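You operate a simulated robot arm through the tools that you are given. There is no shell and no other tool.

The job below is to be done with a simulated robot arm. You get a single attempt, and the scene is never put back.

TASK
Make the grinder ready and give it a test run up to speed.
Fine: grit tray home and both shields down first; off again, wheels at rest.

Only the result counts: the job must be done as asked and must still hold three seconds after the hand-in. Knocking over, shifting, dropping, spilling or breaking anything else fails it.

THE ROBOT
A 6-joint arm with a two-finger gripper, fixed in place. Base frame: the origin is at the foot of the arm, x ahead of it, y to its left, z up. Units: mm, degrees, N and s.
Its first joint turns from -166.0 to 166.0 degrees. Payload 2.45 kg.
Tool frame: the origin (TCP) lies between the finger pads and is the grasp point; the fingertips stand 20 mm ahead of it; z points along the fingers, y is the line along which they close. Largest opening 140 mm; the body of the gripper starts 168 mm behind the TCP.
Orientation is that of the tool frame in the base frame, as a unit quaternion [x, y, z, w]. With the fingers straight down and closing along the base's y, the tool's x points along the base's -x, its y along +y and its z along -z.

THE INTERFACE
- The arm moves only by the tool step_arm. Its argument "commands" is a list of rows, each an object of numbers (a shift or turn left out is 0, a gripper value left out holds the last): "gripper": the opening, from 0 (shut) to 1 (fully open); "tx", "ty", "tz": the shift along the base's x, y, z in mm; "rx", "ry", "rz": the turn, a rotation vector about the base's x, y, z in degrees. In form: [{"gripper": .., "tx": .., "ty": .., "tz": .., "rx": .., "ry": .., "rz": ..}, ...]. A call has 1 to 20 rows; each row is the pose to reach, as a shift and turn from the pose commanded when the call began. A row lasts 0.2 s, in which the tool goes at most 50 mm and 8.6 degrees; a call with a longer step from one row to the next is refused whole, and so is a gripper value outside its range. A pose out of reach is approached as far as the arm can. The call stops where the force on the tool passes 90 N (or 10 N more than at its start, if that is more) or the arm is blocked; 0.2 s more then pass. The fingers move at their own pace (about 45 mm/s each) and stop on an object; they squeeze with about 31 N. The grip force told is the motor's: it shows also when the fingers shut on nothing. Time passes only in rows, and 0.2 s behind the last, so rows that repeat a pose let the fingers close. It gives the time, the measured TCP pose, the force on the tool (base axes), the opening and the grip force at its end, in the units of the frame above (readings bear some noise), with the torque about the TCP (base axes, N m) and any sound that the robot's microphone picked up.
- Cameras (640 x 400 px; columns grow to the right, rows downward): "scene" is fixed at [53.2, -507.3, 1524.5]; the picture's right is [0.61, -0.80, 0.00], its down [-0.24, -0.18, -0.95] and it looks along [0.76, 0.58, -0.30] (base axes); focal length 329 px, centre (320, 200). "wrist" rides on the gripper at [78, 11, -209] in the tool frame; the picture's right is [-0.14, 0.99, 0.00], its down [-0.92, -0.13, -0.37] and it looks along [-0.37, -0.05, 0.93] (tool axes); focal length 280 px, centre (320, 200). There is no depth. A picture from a camera that has moved, and an enlarged one, comes with that camera's place and axes in the base frame and with its lens. The place of the scene camera against the robot may be out by one fixed shift of up to 12 mm in any direction.
- grab_frame(camera): a new picture of that camera. It takes no simulated time.
- zoom(camera, box): a new picture of the part [left, top, right, bottom] of that camera's present view, enlarged. It takes no simulated time.
- hand_in(): hands the job in; it is judged then, once.

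Nothing tells you positions but the pictures and the camera data. Unless the task says otherwise, let go and move clear before handing in.

The tools are called after ">>>" as a command line: name --argument value ..., lists and objects as JSON in quotes. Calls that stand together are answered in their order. step_arm: Moves the arm, as the interface text tells. Its arguments: {"type":"object","properties":{"commands":{"type":"array","items":{"type":"object","properties":{"gripper":{"type":"number"},"tx":{"type":"number"},"ty":{"type":"number"},"tz":{"type":"number"},"rx":{"type":"number"},"ry":{"type":"number"},"rz":{"type":"number"}}}}},"required":["commands"]} The other tools are called the same way: grab_frame (camera) takes a picture; zoom (camera, box) takes an enlarged picture of a part of a camera's view; hand_in () hands the job in.

At the start:

```text
clock: 0.0
ee_pos: [745.5, 72.8, 1315.0]
tool_rot: [-0.001, 1.0, 0.0, 0.0]
contact_force: [0.4, 0.0, -0.2]
ft_torque: [-0.01, 0.0, -0.02]
width: 140.0
gripper_force: 0.1
```

scene: 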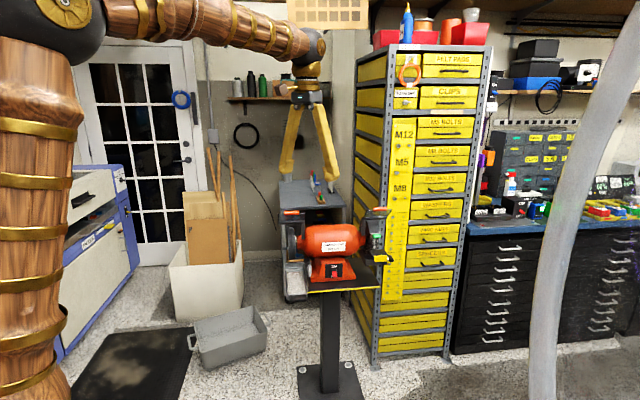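
wrist: 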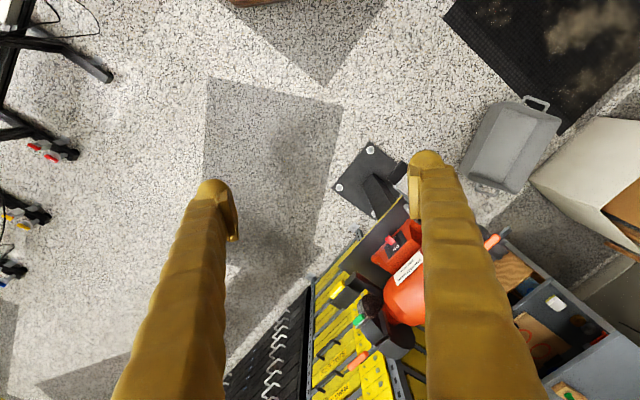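

I see a red bench grinder on a pedestal ahead of the arm, with a gripper hanging above it. I'll look closer at it with enlarged views first.

>>> zoom --camera "scene" --box '[270, 190, 410, 310]'

>>> zoom --camera "wrist" --box '[300, 180, 540, 400]'

>>> zoom --camera "scene" --box '[280, 210, 345, 310]'

>>> zoom --camera "scene" --box '[340, 200, 405, 300]'

```text
3.33 times, centred on (340, 250) of scene
camera zoom: at [53.2, -507.3, 1524.5], right [0.61, -0.8, 0.0], down [-0.24, -0.18, -0.95], along [0.76, 0.58, -0.3], focal length 1097 px, centre (253, 33)
```

zoom: 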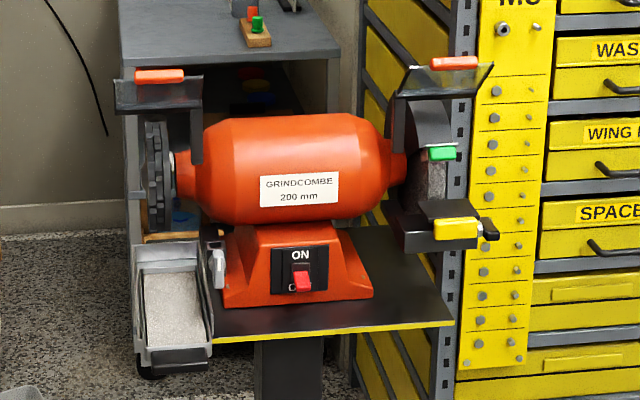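

```text
1.82 times, centred on (420, 290) of wrist
camera zoom: at [667.6, 83.5, 1523.9], right [0.14, 0.99, 0.0], down [0.92, -0.13, 0.37], along [0.37, -0.05, -0.93], focal length 510 px, centre (138, 36)
```

zoom: 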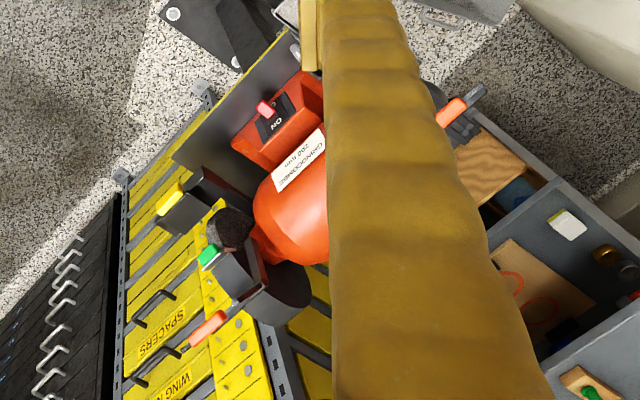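

```text
4.00 times, centred on (312, 260) of scene
camera zoom: at [53.2, -507.3, 1524.5], right [0.61, -0.8, 0.0], down [-0.24, -0.18, -0.95], along [0.76, 0.58, -0.3], focal length 1316 px, centre (350, -40)
```

zoom: 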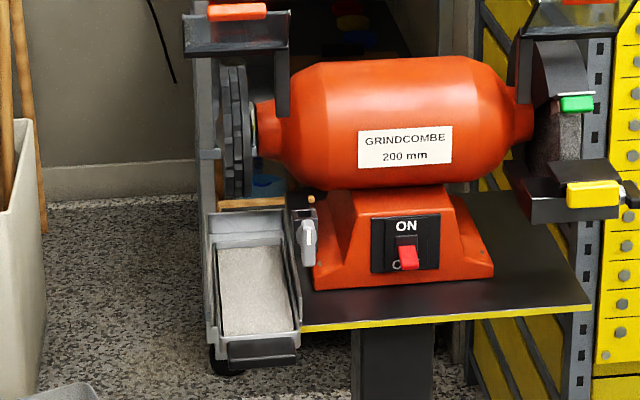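

```text
4.00 times, centred on (372, 250) of scene
camera zoom: at [53.2, -507.3, 1524.5], right [0.61, -0.8, 0.0], down [-0.24, -0.18, -0.95], along [0.76, 0.58, -0.3], focal length 1316 px, centre (110, 0)
```

zoom: 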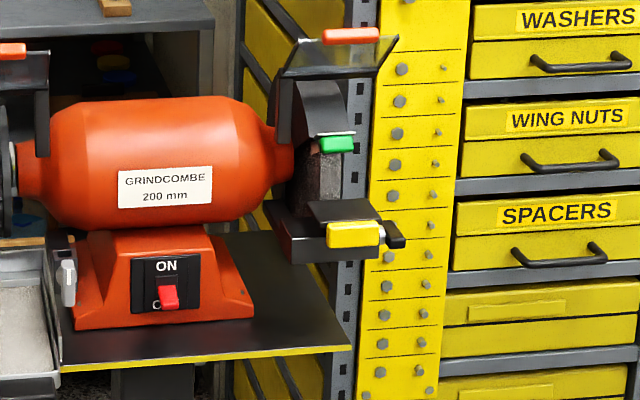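

The grinder's front faces the scene camera. Its switch is near (1131, 238, 762), with the shield handles near (966, 345, 1084) and (1234, 88, 1080). The tray looks pulled out at the left. I'll turn the tool to face the grinder so the wrist camera can see it properly.

>>> step_arm --commands '[{"rz": 7.6, "tx": -15}, {"rz": 15.2, "tx": -30}, {"rz": 22.8, "tx": -45}, {"rz": 30.4, "tx": -60}, {"rz": 38, "tx": -75}, {"rz": 46, "tx": -90}]'

```text
clock: 1.4
ee_pos: [655.6, 71.3, 1314.7]
tool_rot: [-0.392, 0.92, 0.0, 0.0]
contact_force: [-0.1, -0.4, 0.4]
ft_torque: [-0.01, 0.03, 0.01]
width: 139.9
gripper_force: 0.0
```

The yaw went through. Next I'll pitch the tool toward the grinder and take pictures.

>>> step_arm --commands '[{"rx": 5.5, "ry": -5.3}, {"rx": 11, "ry": -10.6}, {"rx": 16.5, "ry": -15.8}, {"rx": 21.6, "ry": -20.7}]'

>>> grab_frame --camera "wrist"

>>> grab_frame --camera "scene"

```text
clock: 2.4
ee_pos: [654.9, 73.5, 1313.8]
tool_rot: [-0.378, 0.889, 0.102, 0.239]
contact_force: [0.4, 0.2, 0.3]
ft_torque: [-0.01, 0.0, 0.02]
width: 140.0
gripper_force: 0.0
```

```text
taken
camera wrist: at [529.5, -43.4, 1457.1], right [-0.63, 0.77, 0.07], down [0.52, 0.35, 0.78], along [0.58, 0.53, -0.62], focal length 280 px, centre (320, 200)
```

wrist: 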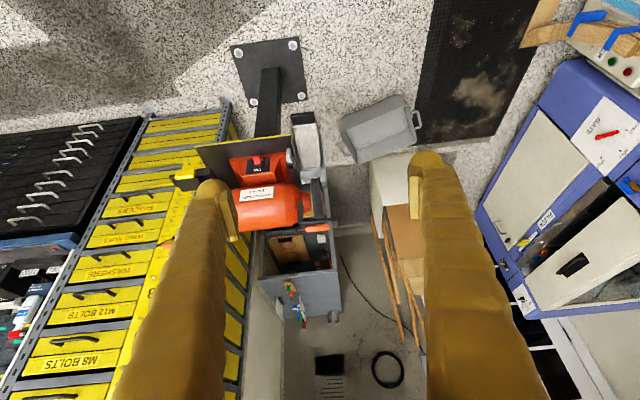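

```text
taken
```

scene: 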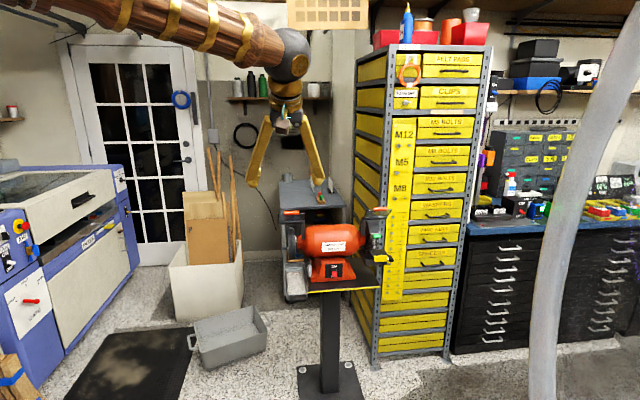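

The camera view is inverted (picture down is world up), but the grinder is well in view. I'll enlarge it.

>>> zoom --camera "wrist" --box '[160, 90, 360, 260]'

>>> zoom --camera "wrist" --box '[240, 100, 350, 240]'

>>> zoom --camera "scene" --box '[300, 240, 350, 290]'

>>> zoom --camera "scene" --box '[280, 245, 330, 305]'

```text
2.35 times, centred on (260, 175) of wrist
camera zoom: at [529.5, -43.4, 1457.1], right [-0.63, 0.77, 0.07], down [0.52, 0.35, 0.78], along [0.58, 0.53, -0.62], focal length 660 px, centre (461, 259)
```

zoom: 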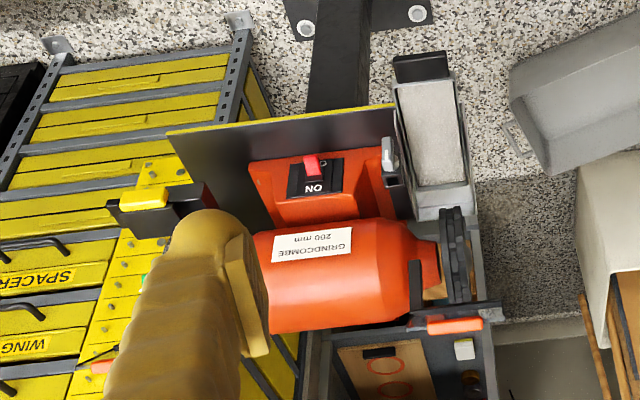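

```text
2.86 times, centred on (295, 170) of wrist
camera zoom: at [529.5, -43.4, 1457.1], right [-0.63, 0.77, 0.07], down [0.52, 0.35, 0.78], along [0.58, 0.53, -0.62], focal length 801 px, centre (391, 286)
```

zoom: 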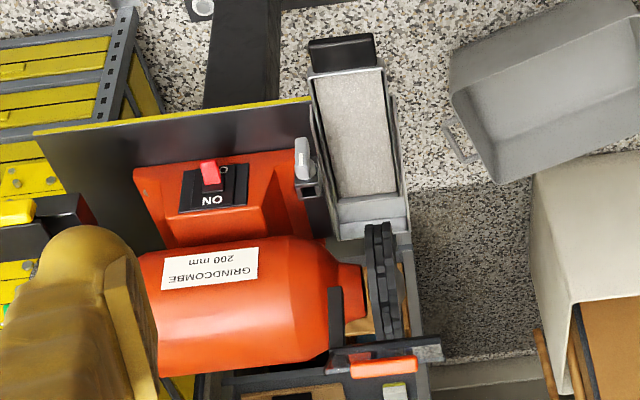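

```text
8.00 times, centred on (325, 265) of scene
camera zoom: at [53.2, -507.3, 1524.5], right [0.61, -0.8, 0.0], down [-0.24, -0.18, -0.95], along [0.76, 0.58, -0.3], focal length 2632 px, centre (280, -320)
```

zoom: 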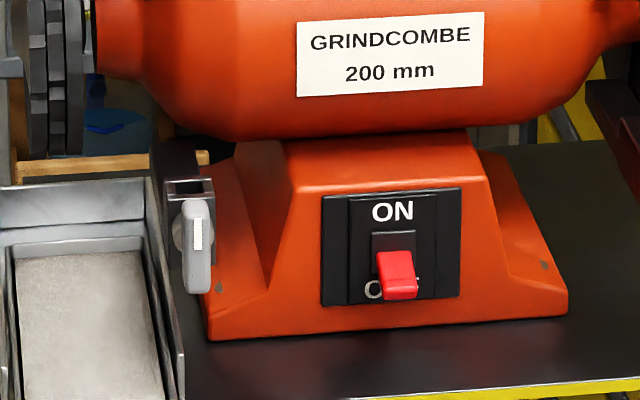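

```text
6.67 times, centred on (305, 275) of scene
camera zoom: at [53.2, -507.3, 1524.5], right [0.61, -0.8, 0.0], down [-0.24, -0.18, -0.95], along [0.76, 0.58, -0.3], focal length 2194 px, centre (420, -300)
```

zoom: 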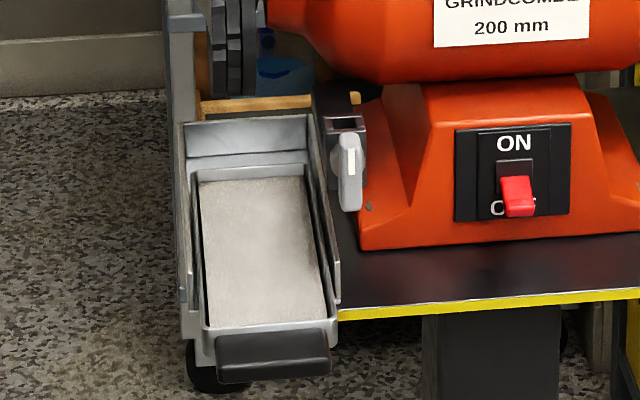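

I can see the tray slid out in its channel, a grey catch or knob beside it, the red rocker at OFF, and both shields up. I'll roll the wrist by 180° so the camera rides above the tool when it points forward.

>>> step_arm --commands '[{"rx": 2.9, "ry": 3.06, "rz": -7.36}, {"rx": 5.8, "ry": 6.12, "rz": -14.72}, {"rx": 8.7, "ry": 9.18, "rz": -22.08}, {"rx": 11.6, "ry": 12.24, "rz": -29.44}, {"rx": 14.5, "ry": 15.3, "rz": -36.8}, {"rx": 17.4, "ry": 18.36, "rz": -44.16}, {"rx": 20.3, "ry": 21.42, "rz": -51.52}, {"rx": 23.2, "ry": 24.48, "rz": -58.88}, {"rx": 26.1, "ry": 27.54, "rz": -66.24}, {"rx": 29.0, "ry": 30.6, "rz": -73.6}, {"rx": 31.9, "ry": 33.66, "rz": -80.96}, {"rx": 34.8, "ry": 36.72, "rz": -88.32}, {"rx": 37.7, "ry": 39.78, "rz": -95.68}, {"rx": 40.6, "ry": 42.84, "rz": -103.04}, {"rx": 43.5, "ry": 45.9, "rz": -110.4}, {"rx": 46.4, "ry": 48.96, "rz": -117.76}, {"rx": 49.3, "ry": 52.02, "rz": -125.12}, {"rx": 52.2, "ry": 55.08, "rz": -132.48}, {"rx": 55.1, "ry": 58.14, "rz": -139.84}, {"rx": 58.0, "ry": 61.2, "rz": -147.2}]'

>>> grab_frame --camera "wrist"

```text
clock: 6.6
ee_pos: [654.9, 70.5, 1313.2]
tool_rot: [0.852, 0.457, 0.242, -0.081]
contact_force: [0.5, -0.2, -0.9]
ft_torque: [0.01, 0.03, -0.02]
width: 139.9
gripper_force: 0.0
```

```text
taken
camera wrist: at [630.5, 48.4, 1535.1], right [0.75, -0.67, 0.01], down [-0.66, -0.74, -0.14], along [0.1, 0.09, -0.99], focal length 280 px, centre (320, 200)
```

wrist: 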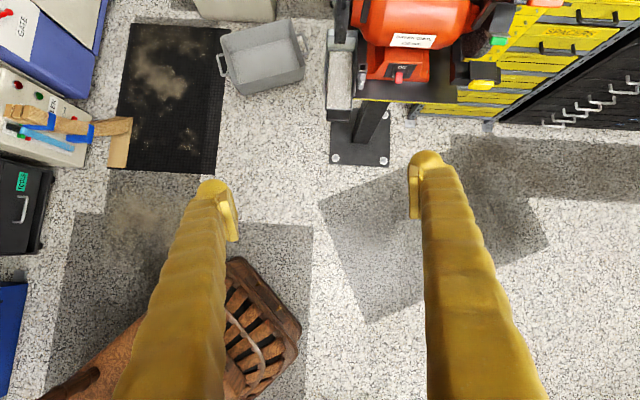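

The roll works. I'll finish it, then lower in front of the grinder and pitch the tool to nearly horizontal.

>>> step_arm --commands '[{"rx": 1.7, "ry": 1.8, "rz": -4.3}, {"rx": 3.4, "ry": 3.6, "rz": -8.6}]'

>>> step_arm --commands '[{"rx": 5.4, "ry": -5.2, "tx": 20, "ty": -20, "tz": -25}, {"rx": 10.8, "ry": -10.4, "tx": 40, "ty": -40, "tz": -50}, {"rx": 16.2, "ry": -15.6, "tx": 60, "ty": -60, "tz": -80}, {"rx": 21.6, "ry": -20.8, "tx": 80, "ty": -80, "tz": -110}, {"rx": 27.0, "ry": -26, "tx": 100, "ty": -100, "tz": -140}, {"rx": 32.4, "ry": -31.2, "tx": 110, "ty": -115, "tz": -170}]'

>>> grab_frame --camera "wrist"

```text
clock: 7.2
ee_pos: [656.5, 71.8, 1313.6]
tool_rot: [0.888, 0.381, 0.234, -0.103]
contact_force: [-0.4, -0.6, -0.5]
ft_torque: [0.01, -0.03, 0.01]
width: 140.1
gripper_force: 0.1
```

```text
clock: 8.6
ee_pos: [766.3, -44.6, 1144.4]
tool_rot: [0.729, 0.316, 0.558, -0.238]
contact_force: [0.4, 0.8, 0.1]
ft_torque: [-0.01, 0.0, 0.0]
width: 139.8
gripper_force: 0.0
```

```text
taken
camera wrist: at [649.8, -182.5, 1275.1], right [0.69, -0.71, -0.13], down [-0.5, -0.35, -0.79], along [0.52, 0.61, -0.6], focal length 280 px, centre (320, 200)
```

wrist: 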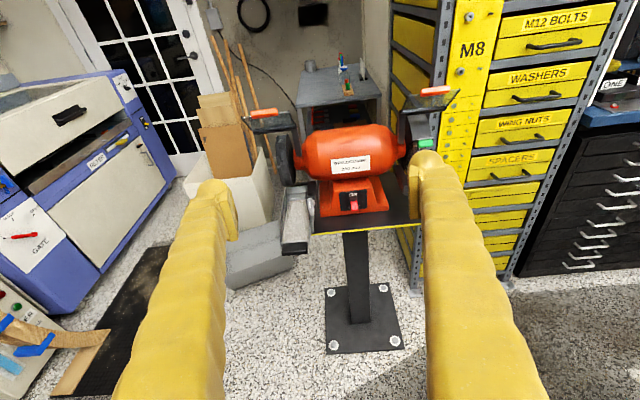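

Now I have a clean upright view of the grinder between the fingers. I'll enlarge the tray, the catch, the shields and the switch.

>>> zoom --camera "wrist" --box '[230, 80, 470, 260]'

>>> zoom --camera "wrist" --box '[265, 165, 345, 260]'

>>> zoom --camera "wrist" --box '[380, 75, 470, 210]'

>>> zoom --camera "wrist" --box '[240, 95, 330, 200]'

```text
2.22 times, centred on (350, 170) of wrist
camera zoom: at [649.8, -182.5, 1275.1], right [0.69, -0.71, -0.13], down [-0.5, -0.35, -0.79], along [0.52, 0.61, -0.6], focal length 623 px, centre (253, 267)
```

zoom: 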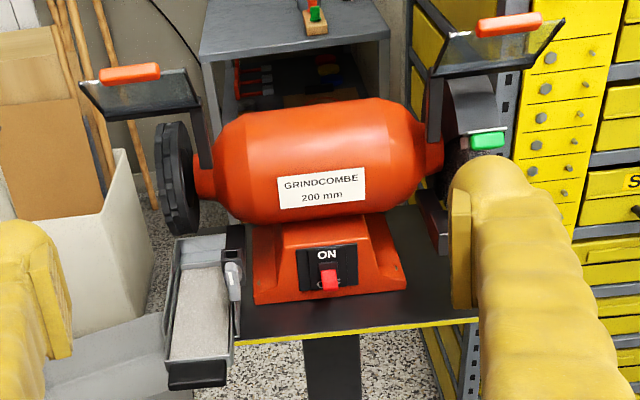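

```text
4.21 times, centred on (305, 212) of wrist
camera zoom: at [649.8, -182.5, 1275.1], right [0.69, -0.71, -0.13], down [-0.5, -0.35, -0.79], along [0.52, 0.61, -0.6], focal length 1181 px, centre (383, 147)
```

zoom: 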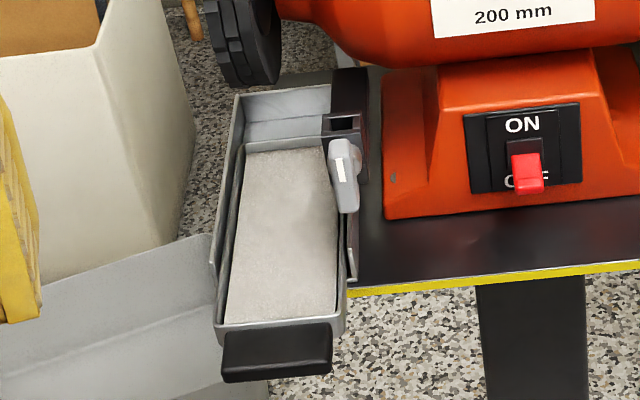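

```text
2.96 times, centred on (425, 142) of wrist
camera zoom: at [649.8, -182.5, 1275.1], right [0.69, -0.71, -0.13], down [-0.5, -0.35, -0.79], along [0.52, 0.61, -0.6], focal length 831 px, centre (9, 370)
```

zoom: 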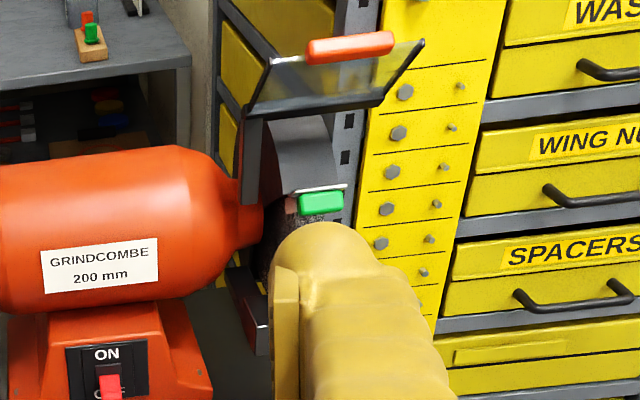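

```text
3.81 times, centred on (285, 148) of wrist
camera zoom: at [649.8, -182.5, 1275.1], right [0.69, -0.71, -0.13], down [-0.5, -0.35, -0.79], along [0.52, 0.61, -0.6], focal length 1068 px, centre (453, 400)
```

zoom: 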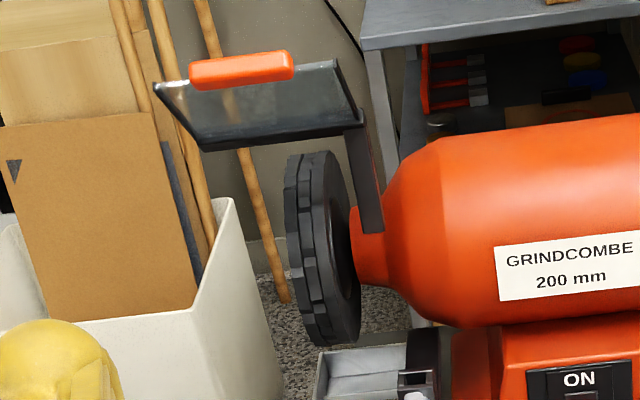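

The picture is clear. The left handle is near (972, 338, 1079), the right handle near (1240, 91, 1073), the tray pull near (917, 271, 746), and the grey catch near (1004, 281, 822). I'll bring the camera closer to study the tray and catch.

>>> step_arm --commands '[{"tx": 14, "ty": 26, "tz": -32}, {"tx": 28, "ty": 52, "tz": -65}, {"tx": 42, "ty": 78, "tz": -97}, {"tx": 56, "ty": 103, "tz": -129}, {"tx": 70, "ty": 129, "tz": -162}, {"tx": 84, "ty": 155, "tz": -194}]'

>>> grab_frame --camera "wrist"

>>> zoom --camera "wrist" --box '[240, 120, 400, 290]'

```text
clock: 10.0
ee_pos: [850.2, 113.0, 950.1]
tool_rot: [0.73, 0.315, 0.557, -0.238]
contact_force: [0.9, -1.0, 0.2]
ft_torque: [-0.01, -0.01, 0.02]
width: 140.4
gripper_force: 0.2
```

```text
taken
camera wrist: at [735.3, -25.0, 1081.2], right [0.69, -0.71, -0.13], down [-0.5, -0.35, -0.79], along [0.51, 0.61, -0.6], focal length 280 px, centre (320, 200)
```

wrist: 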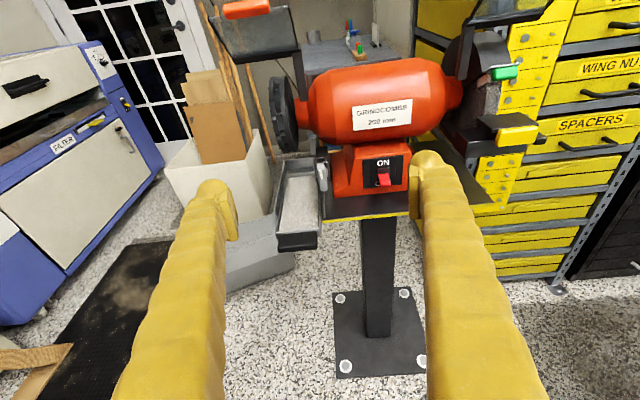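

```text
2.35 times, centred on (320, 205) of wrist
camera zoom: at [735.3, -25.0, 1081.2], right [0.69, -0.71, -0.13], down [-0.5, -0.35, -0.79], along [0.51, 0.61, -0.6], focal length 660 px, centre (320, 188)
```

zoom: 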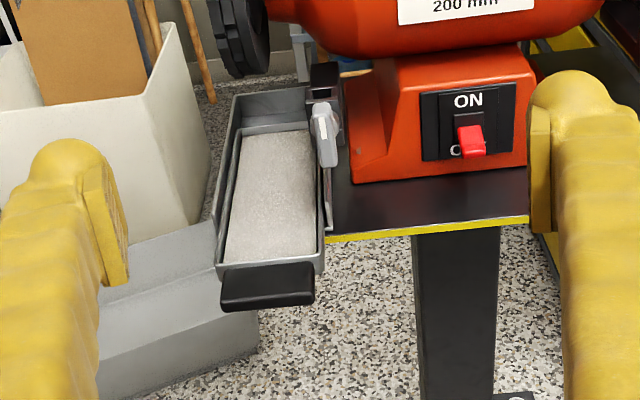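

>>> zoom --camera "wrist" --box '[270, 140, 350, 260]'

>>> zoom --camera "wrist" --box '[300, 145, 345, 205]'

>>> zoom --camera "scene" --box '[305, 250, 330, 280]'

>>> zoom --camera "wrist" --box '[350, 145, 420, 200]'

```text
3.33 times, centred on (310, 200) of wrist
camera zoom: at [735.3, -25.0, 1081.2], right [0.69, -0.71, -0.13], down [-0.5, -0.35, -0.79], along [0.51, 0.61, -0.6], focal length 935 px, centre (353, 200)
```

zoom: 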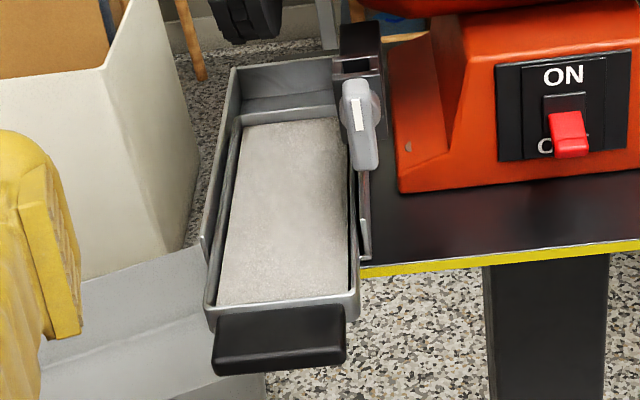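

```text
6.67 times, centred on (322, 175) of wrist
camera zoom: at [735.3, -25.0, 1081.2], right [0.69, -0.71, -0.13], down [-0.5, -0.35, -0.79], along [0.51, 0.61, -0.6], focal length 1869 px, centre (303, 367)
```

zoom: 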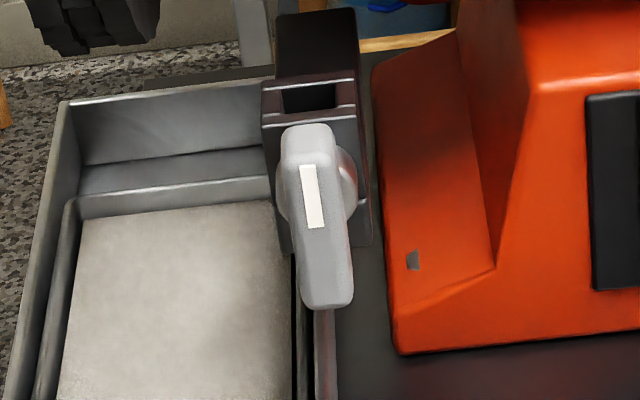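

```text
13.33 times, centred on (318, 265) of scene
camera zoom: at [53.2, -507.3, 1524.5], right [0.61, -0.8, 0.0], down [-0.24, -0.18, -0.95], along [0.76, 0.58, -0.3], focal length 4387 px, centre (353, -667)
```

zoom: 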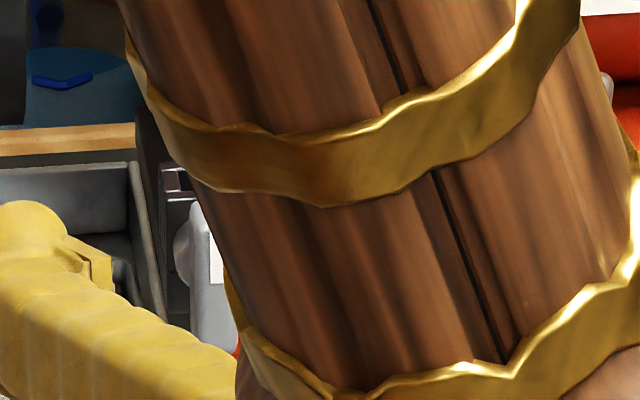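

```text
7.27 times, centred on (385, 172) of wrist
camera zoom: at [735.3, -25.0, 1081.2], right [0.69, -0.71, -0.13], down [-0.5, -0.35, -0.79], along [0.51, 0.61, -0.6], focal length 2039 px, centre (-153, 400)
```

zoom: 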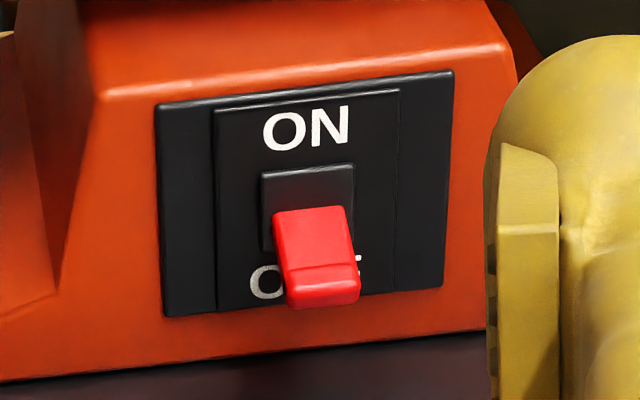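

The tray is about 45 mm out of its channel, with its black pull facing me along roughly (0.687, 0.727). I'll close the fingers, level the tool and line up in front of the pull.

>>> step_arm --commands '[{"gripper": 0, "tx": -10, "ty": 0, "tz": -40}, {"gripper": 0, "tx": -20, "ty": 5, "tz": -80, "rx": 2, "ry": -1.9}, {"gripper": 0, "tx": -25, "ty": 20, "tz": -115, "rx": 4.5, "ry": -4.3}, {"gripper": 0, "tx": -30, "ty": 35, "tz": -150, "rx": 7, "ry": -6.6}, {"gripper": 0, "tx": -25, "ty": 55, "tz": -180, "rx": 9, "ry": -8.6}, {"gripper": 0, "tx": -15, "ty": 70, "tz": -205, "rx": 11.0, "ry": -10.5}, {"gripper": 0, "tx": -15, "ty": 70, "tz": -205, "rx": 11.0, "ry": -10.5}, {"gripper": 0, "tx": -15, "ty": 70, "tz": -205, "rx": 11.0, "ry": -10.5}, {"gripper": 0, "tx": -15, "ty": 70, "tz": -205, "rx": 11.0, "ry": -10.5}]'

>>> grab_frame --camera "wrist"

>>> zoom --camera "wrist" --box '[220, 80, 440, 240]'

>>> grab_frame --camera "scene"

```text
clock: 12.0
ee_pos: [837.8, 183.0, 740.3]
tool_rot: [0.65, 0.282, 0.649, -0.277]
contact_force: [1.0, 0.2, -0.5]
ft_torque: [0.01, 0.01, -0.03]
width: 0.0
gripper_force: 29.6
```

```text
taken
camera wrist: at [701.3, 25.9, 822.0], right [0.72, -0.68, -0.13], down [-0.34, -0.18, -0.92], along [0.6, 0.71, -0.37], focal length 280 px, centre (320, 200)
```

wrist: 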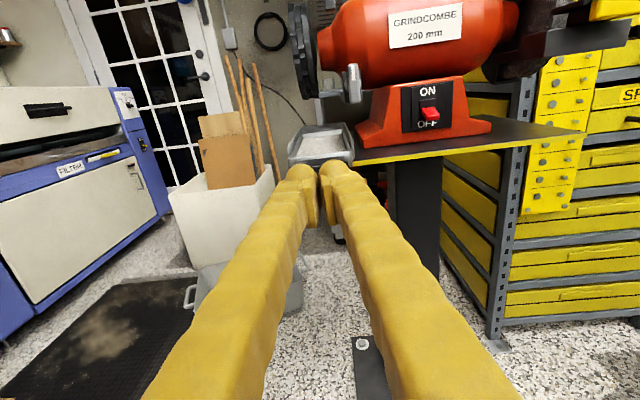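

```text
2.50 times, centred on (330, 160) of wrist
camera zoom: at [701.3, 25.9, 822.0], right [0.72, -0.68, -0.13], down [-0.34, -0.18, -0.92], along [0.6, 0.71, -0.37], focal length 701 px, centre (295, 300)
```

zoom: 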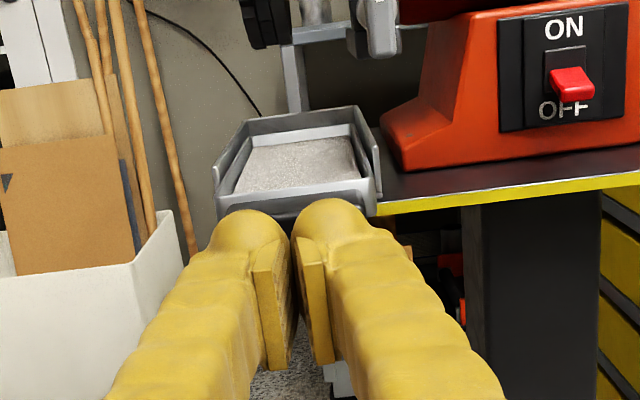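

```text
taken
```

scene: 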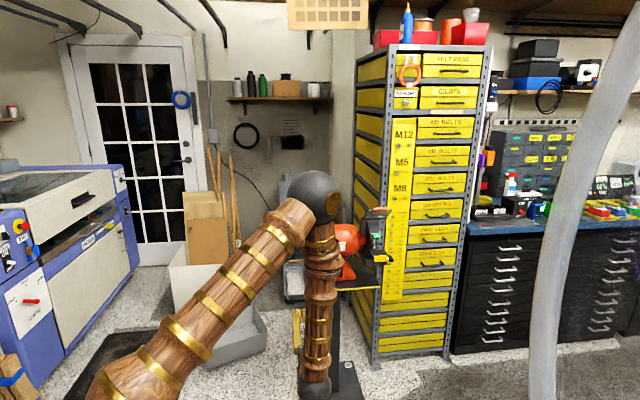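

The closed fingers are lined up just ahead of the tray pull. Before pushing, I'll take a closer look at the catch and the tray from this low angle.

>>> zoom --camera "wrist" --box '[280, 50, 380, 180]'

>>> zoom --camera "wrist" --box '[330, 50, 375, 115]'

>>> zoom --camera "wrist" --box '[280, 110, 370, 200]'

```text
3.08 times, centred on (330, 115) of wrist
camera zoom: at [701.3, 25.9, 822.0], right [0.72, -0.68, -0.13], down [-0.34, -0.18, -0.92], along [0.6, 0.71, -0.37], focal length 863 px, centre (289, 462)
```

zoom: 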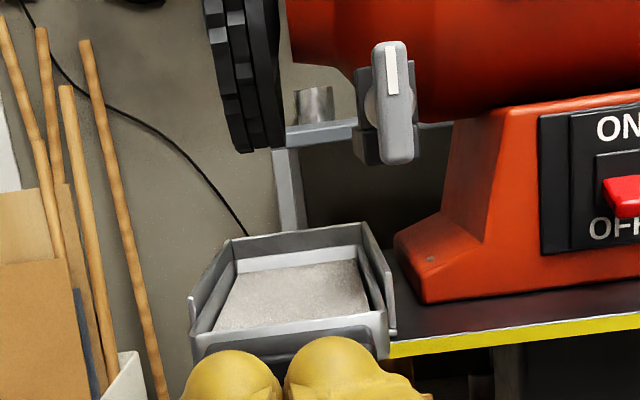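

```text
6.15 times, centred on (352, 82) of wrist
camera zoom: at [701.3, 25.9, 822.0], right [0.72, -0.68, -0.13], down [-0.34, -0.18, -0.92], along [0.6, 0.71, -0.37], focal length 1726 px, centre (120, 923)
```

zoom: 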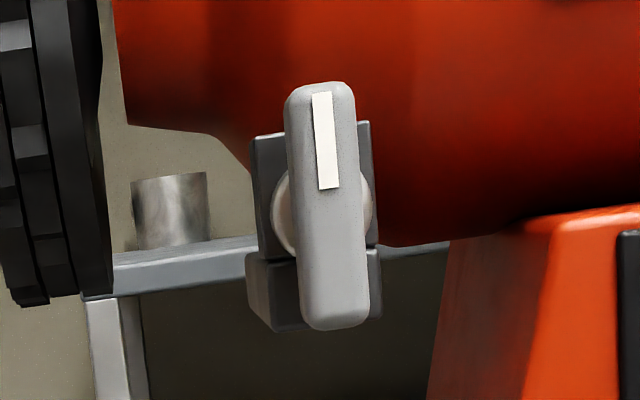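

```text
4.44 times, centred on (325, 155) of wrist
camera zoom: at [701.3, 25.9, 822.0], right [0.72, -0.68, -0.13], down [-0.34, -0.18, -0.92], along [0.6, 0.71, -0.37], focal length 1246 px, centre (298, 400)
```

zoom: 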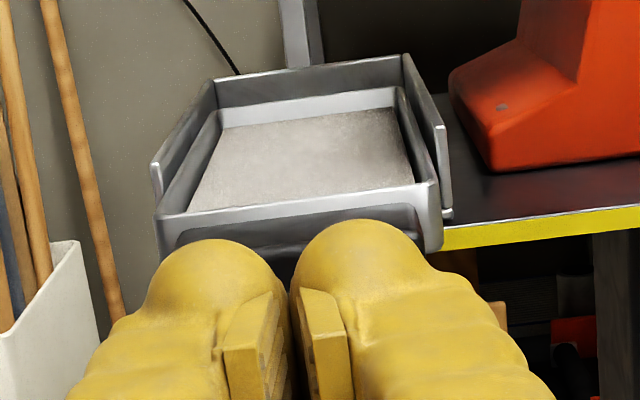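

The grey item is a rotary knob on the motor bracket, not a tray catch. The tray's front lip is at (942, 296, 738), with the pull just below it at z≈722. I'll drop a little, advance to just short of the pull, and check.

>>> step_arm --commands '[{"tx": 0, "ty": 2, "tz": -18}, {"tx": 20, "ty": 25, "tz": -18}, {"tx": 40, "ty": 46, "tz": -18}, {"tx": 58, "ty": 65, "tz": -18}]'

>>> grab_frame --camera "wrist"

>>> zoom --camera "wrist" --box '[270, 110, 370, 220]'

>>> zoom --camera "scene" --box '[260, 220, 360, 360]'

```text
clock: 13.0
ee_pos: [891.8, 247.2, 727.3]
tool_rot: [0.65, 0.281, 0.649, -0.277]
contact_force: [0.2, 0.7, -1.4]
ft_torque: [0.01, 0.01, -0.03]
width: 0.0
gripper_force: 29.5
```

```text
taken
camera wrist: at [757.0, 89.0, 806.6], right [0.72, -0.68, -0.13], down [-0.34, -0.18, -0.92], along [0.6, 0.71, -0.37], focal length 280 px, centre (320, 200)
```

wrist: 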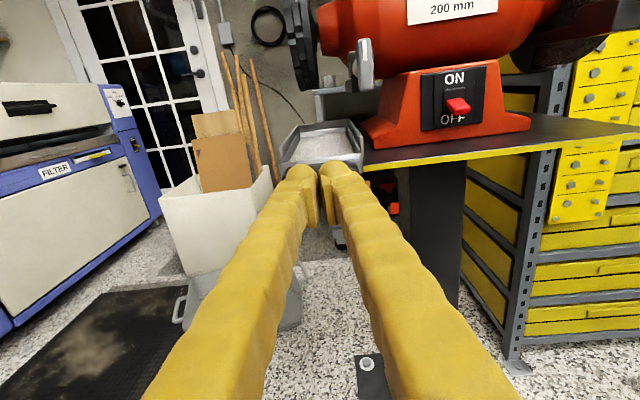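

```text
3.64 times, centred on (320, 165) of wrist
camera zoom: at [757.0, 89.0, 806.6], right [0.72, -0.68, -0.13], down [-0.34, -0.18, -0.92], along [0.6, 0.71, -0.37], focal length 1020 px, centre (320, 327)
```

zoom: 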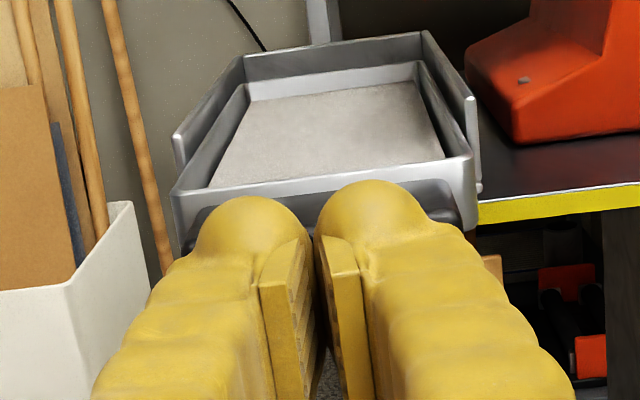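

```text
2.86 times, centred on (310, 290) of scene
camera zoom: at [53.2, -507.3, 1524.5], right [0.61, -0.8, 0.0], down [-0.24, -0.18, -0.95], along [0.76, 0.58, -0.3], focal length 940 px, centre (349, -57)
```

zoom: 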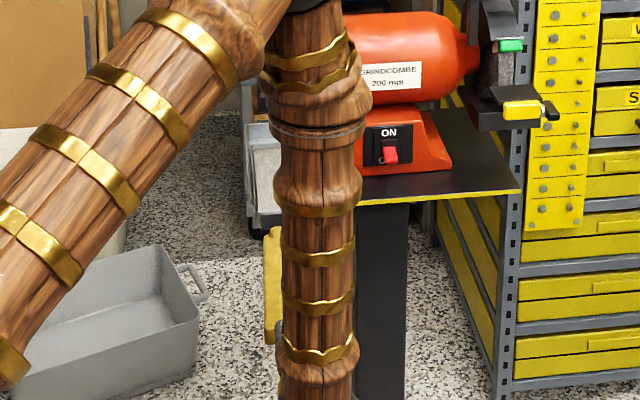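

The fingertips are about 20 mm from the pull and centred. I'll advance slowly to make contact.

>>> step_arm --commands '[{"tx": 2.8, "ty": 2.9}, {"tx": 5.5, "ty": 5.8}, {"tx": 8.3, "ty": 8.7}, {"tx": 11, "ty": 11.6}, {"tx": 13.8, "ty": 14.5}, {"tx": 16.5, "ty": 17.4}, {"tx": 19.3, "ty": 20.3}, {"tx": 22, "ty": 23.2}]'

>>> zoom --camera "wrist" --box '[270, 110, 370, 220]'

```text
clock: 14.8
ee_pos: [912.8, 269.4, 727.6]
tool_rot: [0.65, 0.281, 0.649, -0.277]
contact_force: [-1.2, 0.0, 0.1]
ft_torque: [0.04, 0.01, -0.01]
width: 0.0
gripper_force: 29.7
```

```text
3.64 times, centred on (320, 165) of wrist
camera zoom: at [777.3, 112.6, 807.1], right [0.72, -0.68, -0.13], down [-0.35, -0.18, -0.92], along [0.6, 0.71, -0.37], focal length 1020 px, centre (320, 327)
```

zoom: 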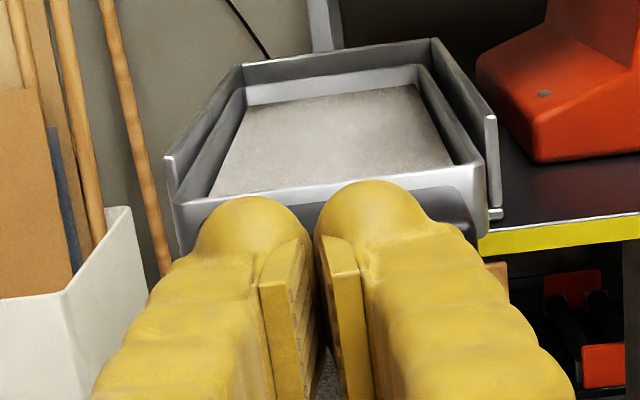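

Contact looks light and the tray seems to be starting to move. I'll keep pushing slowly along the same line.

>>> step_arm --commands '[{"tx": 2.4, "ty": 2.5}, {"tx": 4.8, "ty": 5.1}, {"tx": 7.2, "ty": 7.6}, {"tx": 9.6, "ty": 10.2}, {"tx": 12, "ty": 12.7}, {"tx": 14.4, "ty": 15.2}]'

>>> zoom --camera "wrist" --box '[270, 110, 370, 220]'

```text
clock: 16.2
ee_pos: [928.3, 285.1, 726.5]
tool_rot: [0.65, 0.28, 0.649, -0.278]
contact_force: [-0.7, -0.2, 0.0]
ft_torque: [-0.02, -0.01, -0.03]
width: 0.0
gripper_force: 29.7
```

```text
3.64 times, centred on (320, 165) of wrist
camera zoom: at [792.7, 128.0, 806.7], right [0.72, -0.68, -0.13], down [-0.35, -0.18, -0.92], along [0.6, 0.71, -0.37], focal length 1020 px, centre (320, 327)
```

zoom: 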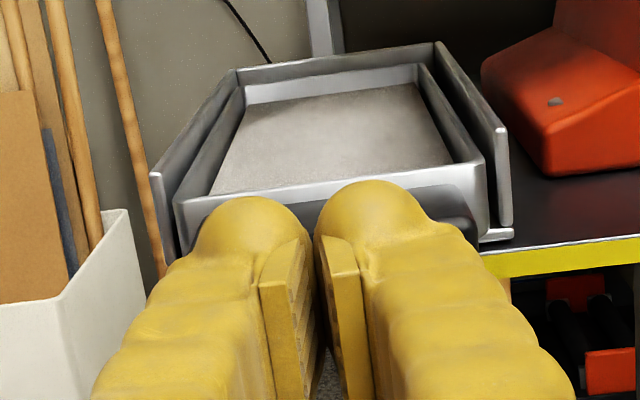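

The tray is sliding in smoothly with the fingers. I'll continue toward the stop.

>>> step_arm --commands '[{"tx": 2, "ty": 2.1}, {"tx": 4, "ty": 4.2}, {"tx": 6, "ty": 6.4}, {"tx": 8, "ty": 8.5}, {"tx": 10, "ty": 10.6}, {"tx": 12, "ty": 12.7}]'

>>> zoom --camera "wrist" --box '[270, 110, 370, 220]'

```text
clock: 17.4
ee_pos: [936.1, 293.5, 727.1]
tool_rot: [0.651, 0.28, 0.649, -0.278]
contact_force: [-17.8, -14.4, 5.3]
ft_torque: [0.2, -0.12, -0.02]
width: 5.8
gripper_force: 29.1
stopped in row 5: the force on the tool passed its limit at 107 N (the readings are from after the stop); the commanded pose is now the measured one
```

```text
3.64 times, centred on (320, 165) of wrist
camera zoom: at [800.9, 135.4, 806.9], right [0.72, -0.68, -0.14], down [-0.35, -0.18, -0.92], along [0.6, 0.71, -0.37], focal length 1020 px, centre (320, 327)
```

zoom: 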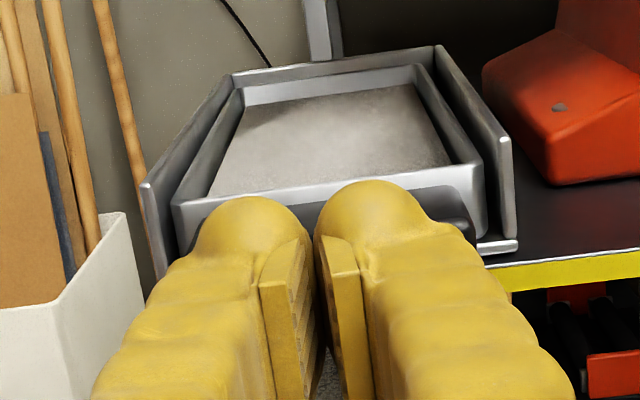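

The push met a firm stop, so the tray is likely home. I'll back off straight and check from above.

>>> step_arm --commands '[{"tx": -10, "ty": -10.6}, {"tx": -35, "ty": -37}, {"tx": -60, "ty": -63}, {"tx": -85, "ty": -90}, {"tx": -100, "ty": -106, "tz": 40}, {"tx": -105, "ty": -120, "tz": 85}, {"tx": -105, "ty": -130, "tz": 130, "rx": -4, "ry": 3.8}, {"tx": -105, "ty": -140, "tz": 175, "rx": -9, "ry": 8.5}, {"tx": -105, "ty": -150, "tz": 220, "rx": -14, "ry": 13.3}]'

>>> grab_frame --camera "wrist"

>>> zoom --camera "wrist" --box '[270, 120, 370, 250]'

```text
clock: 19.4
ee_pos: [827.7, 144.9, 946.3]
tool_rot: [0.75, 0.323, 0.531, -0.226]
contact_force: [0.1, -0.5, -0.9]
ft_torque: [0.15, -0.13, 0.01]
width: 0.0
gripper_force: 29.5
```

```text
taken
camera wrist: at [719.5, 14.0, 1090.8], right [0.69, -0.72, -0.13], down [-0.54, -0.39, -0.74], along [0.48, 0.58, -0.66], focal length 280 px, centre (320, 200)
```

wrist: 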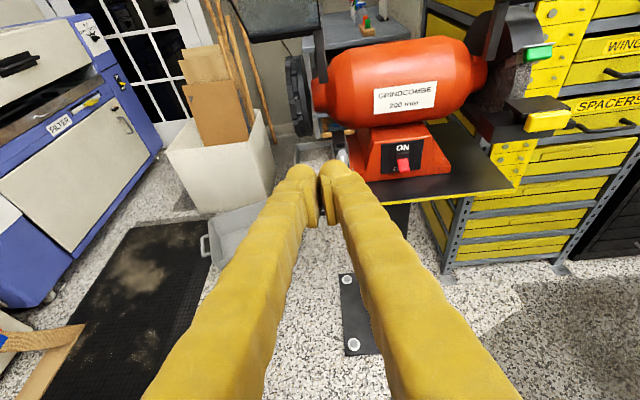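

```text
3.08 times, centred on (320, 185) of wrist
camera zoom: at [719.5, 14.0, 1090.8], right [0.69, -0.72, -0.13], down [-0.54, -0.39, -0.74], along [0.48, 0.58, -0.66], focal length 863 px, centre (320, 246)
```

zoom: 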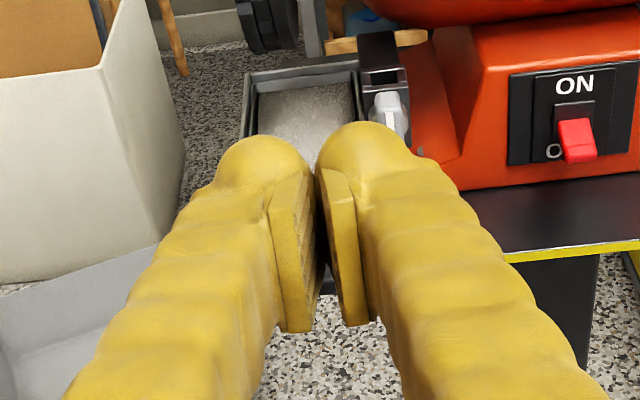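

The tray now sits back against the end of its channel. Next come the shields, so I'll raise the tool for a good look at the left shield's hinge from the front.

>>> step_arm --commands '[{"tx": -10, "ty": -10, "tz": 40}, {"tx": -20, "ty": -20, "tz": 80, "rx": 3, "ry": -2.8}, {"tx": -30, "ty": -30, "tz": 120, "rx": 6, "ry": -5.7}, {"tx": -40, "ty": -40, "tz": 150, "rx": 10, "ry": -9.5}, {"tx": -50, "ty": -50, "tz": 170, "rx": 14, "ry": -13.3}]'

>>> grab_frame --camera "wrist"

>>> zoom --camera "wrist" --box '[240, 50, 360, 200]'

>>> zoom --camera "wrist" --box '[420, 50, 560, 200]'

```text
clock: 20.6
ee_pos: [781.9, 92.7, 1117.1]
tool_rot: [0.65, 0.28, 0.649, -0.278]
contact_force: [-0.7, 0.0, 0.0]
ft_torque: [-0.01, -0.02, -0.03]
width: 0.0
gripper_force: 29.9
```

```text
taken
camera wrist: at [645.3, -63.5, 1197.0], right [0.72, -0.68, -0.13], down [-0.35, -0.18, -0.92], along [0.6, 0.71, -0.37], focal length 280 px, centre (320, 200)
```

wrist: 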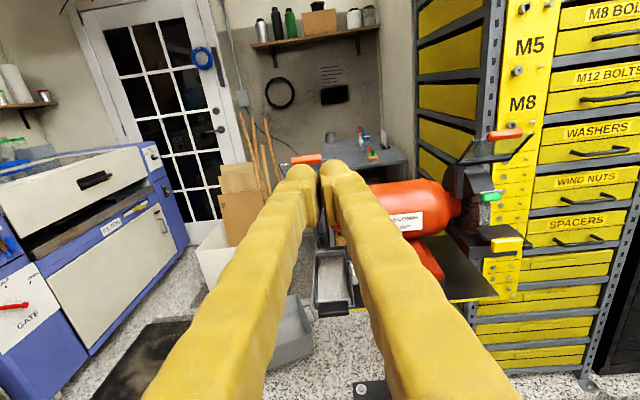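

```text
2.67 times, centred on (300, 125) of wrist
camera zoom: at [645.3, -63.5, 1197.0], right [0.72, -0.68, -0.13], down [-0.35, -0.18, -0.92], along [0.6, 0.71, -0.37], focal length 748 px, centre (373, 400)
```

zoom: 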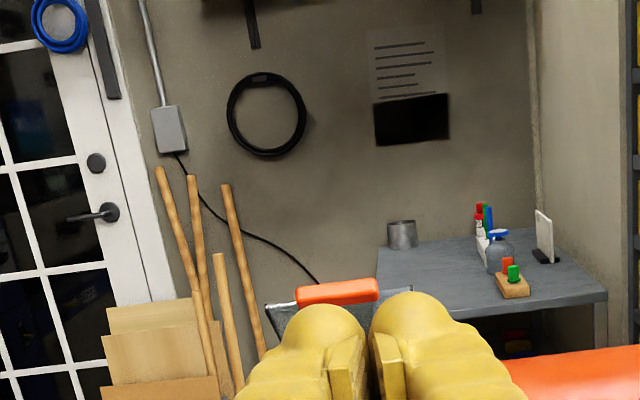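

```text
2.67 times, centred on (490, 125) of wrist
camera zoom: at [645.3, -63.5, 1197.0], right [0.72, -0.68, -0.13], down [-0.35, -0.18, -0.92], along [0.6, 0.71, -0.37], focal length 748 px, centre (-133, 400)
```

zoom: 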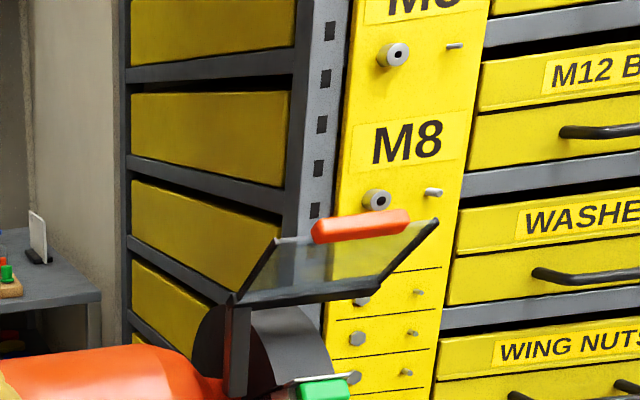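

There is a notice on the wall behind the grinder, so I'll read it in case it matters. I'll also look again at the shields.

>>> zoom --camera "wrist" --box '[312, 58, 358, 108]'

>>> zoom --camera "scene" --box '[270, 110, 340, 170]'

>>> zoom --camera "scene" --box '[340, 195, 410, 275]'

>>> grab_frame --camera "scene"

```text
8.00 times, centred on (335, 83) of wrist
camera zoom: at [645.3, -63.5, 1197.0], right [0.72, -0.68, -0.13], down [-0.35, -0.18, -0.92], along [0.6, 0.71, -0.37], focal length 2243 px, centre (200, 1136)
```

zoom: 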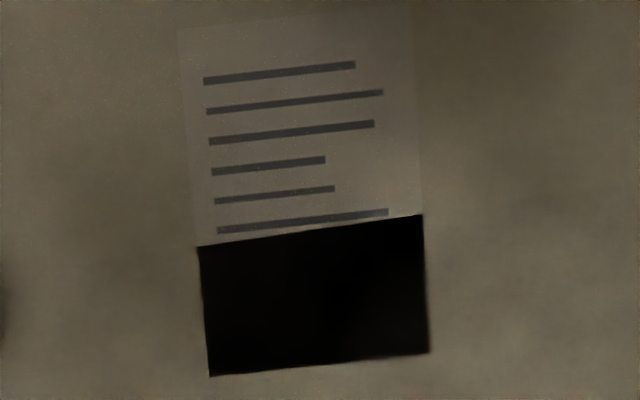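

```text
6.67 times, centred on (305, 140) of scene
camera zoom: at [53.2, -507.3, 1524.5], right [0.61, -0.8, 0.0], down [-0.24, -0.18, -0.95], along [0.76, 0.58, -0.3], focal length 2194 px, centre (420, 600)
```

zoom: 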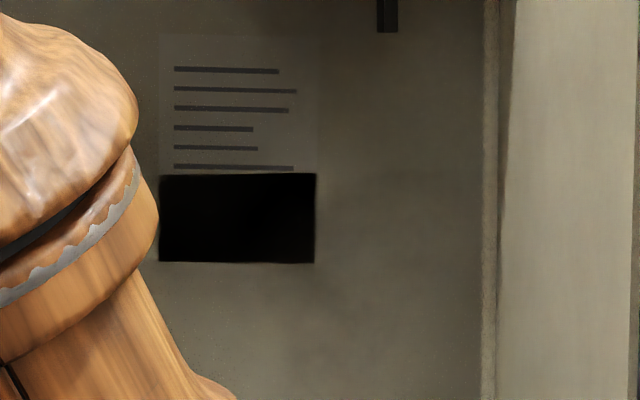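

```text
5.00 times, centred on (375, 235) of scene
camera zoom: at [53.2, -507.3, 1524.5], right [0.61, -0.8, 0.0], down [-0.24, -0.18, -0.95], along [0.76, 0.58, -0.3], focal length 1645 px, centre (45, 25)
```

zoom: 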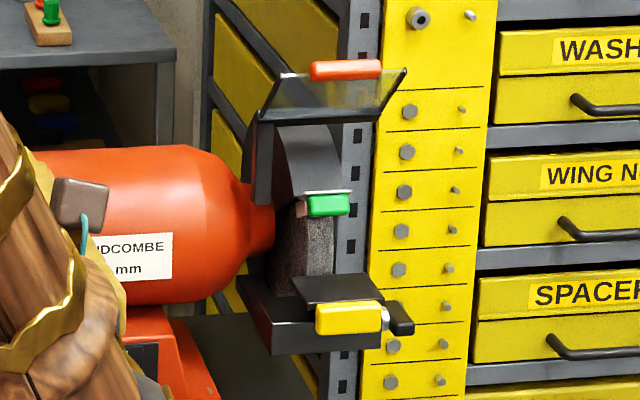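

```text
taken
```

scene: 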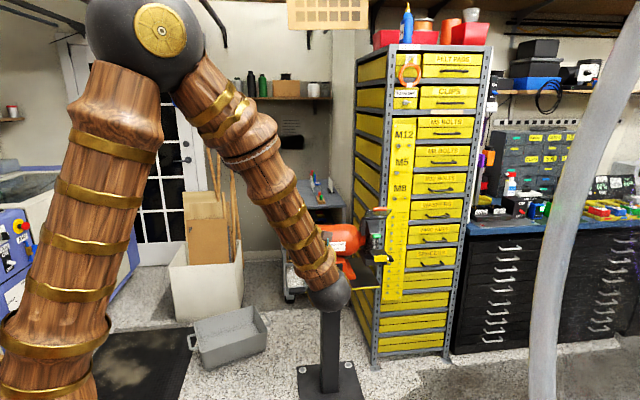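

The notice is blank lines, so it doesn't matter. Each shield pane hinges on a bar with the handle on its raised outer edge. I'll bring the closed, level fingers over the left handle, above z≈1150, then check before pressing down.

>>> step_arm --commands '[{"tx": 5, "ty": 5, "tz": 40}, {"tx": 30, "ty": 40, "tz": 43}, {"tx": 57, "ty": 74, "tz": 43}, {"tx": 84, "ty": 109, "tz": 43}, {"tx": 110, "ty": 143, "tz": 43}, {"tx": 136, "ty": 177, "tz": 43}, {"tx": 162, "ty": 210, "tz": 43}, {"tx": 187, "ty": 244, "tz": 43}]'

>>> grab_frame --camera "wrist"

>>> zoom --camera "wrist" --box '[240, 110, 400, 240]'

>>> zoom --camera "scene" --box '[260, 180, 370, 280]'

```text
clock: 22.4
ee_pos: [972.4, 335.8, 1160.6]
tool_rot: [0.651, 0.28, 0.649, -0.277]
contact_force: [-0.7, 0.8, 1.3]
ft_torque: [-0.02, 0.02, -0.02]
width: 0.1
gripper_force: 29.1
```

```text
taken
camera wrist: at [837.3, 177.8, 1239.8], right [0.72, -0.68, -0.13], down [-0.35, -0.18, -0.92], along [0.6, 0.71, -0.37], focal length 280 px, centre (320, 200)
```

wrist: 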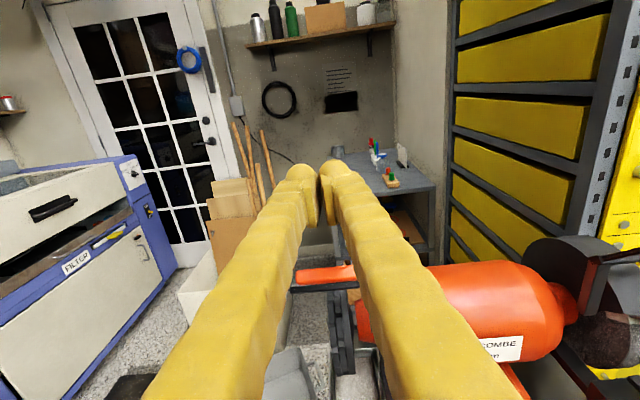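

```text
3.08 times, centred on (320, 175) of wrist
camera zoom: at [837.3, 177.8, 1239.8], right [0.72, -0.68, -0.13], down [-0.35, -0.18, -0.92], along [0.6, 0.71, -0.37], focal length 863 px, centre (320, 277)
```

zoom: 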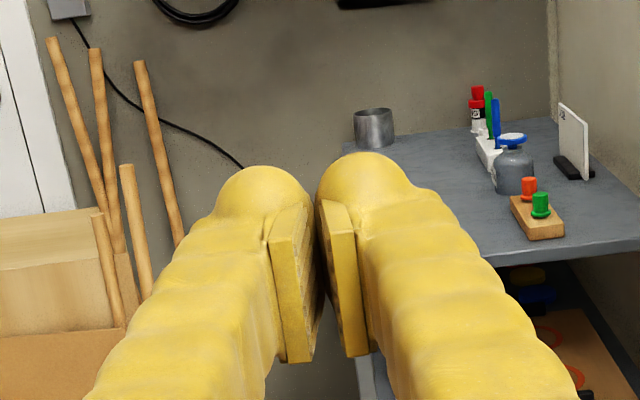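

```text
4.00 times, centred on (315, 230) of scene
camera zoom: at [53.2, -507.3, 1524.5], right [0.61, -0.8, 0.0], down [-0.24, -0.18, -0.95], along [0.76, 0.58, -0.3], focal length 1316 px, centre (340, 80)
```

zoom: 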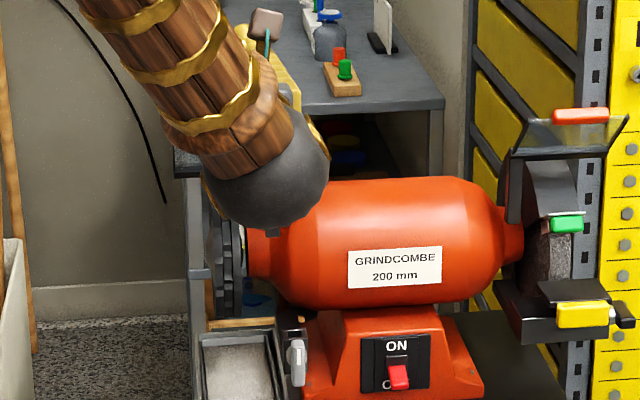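

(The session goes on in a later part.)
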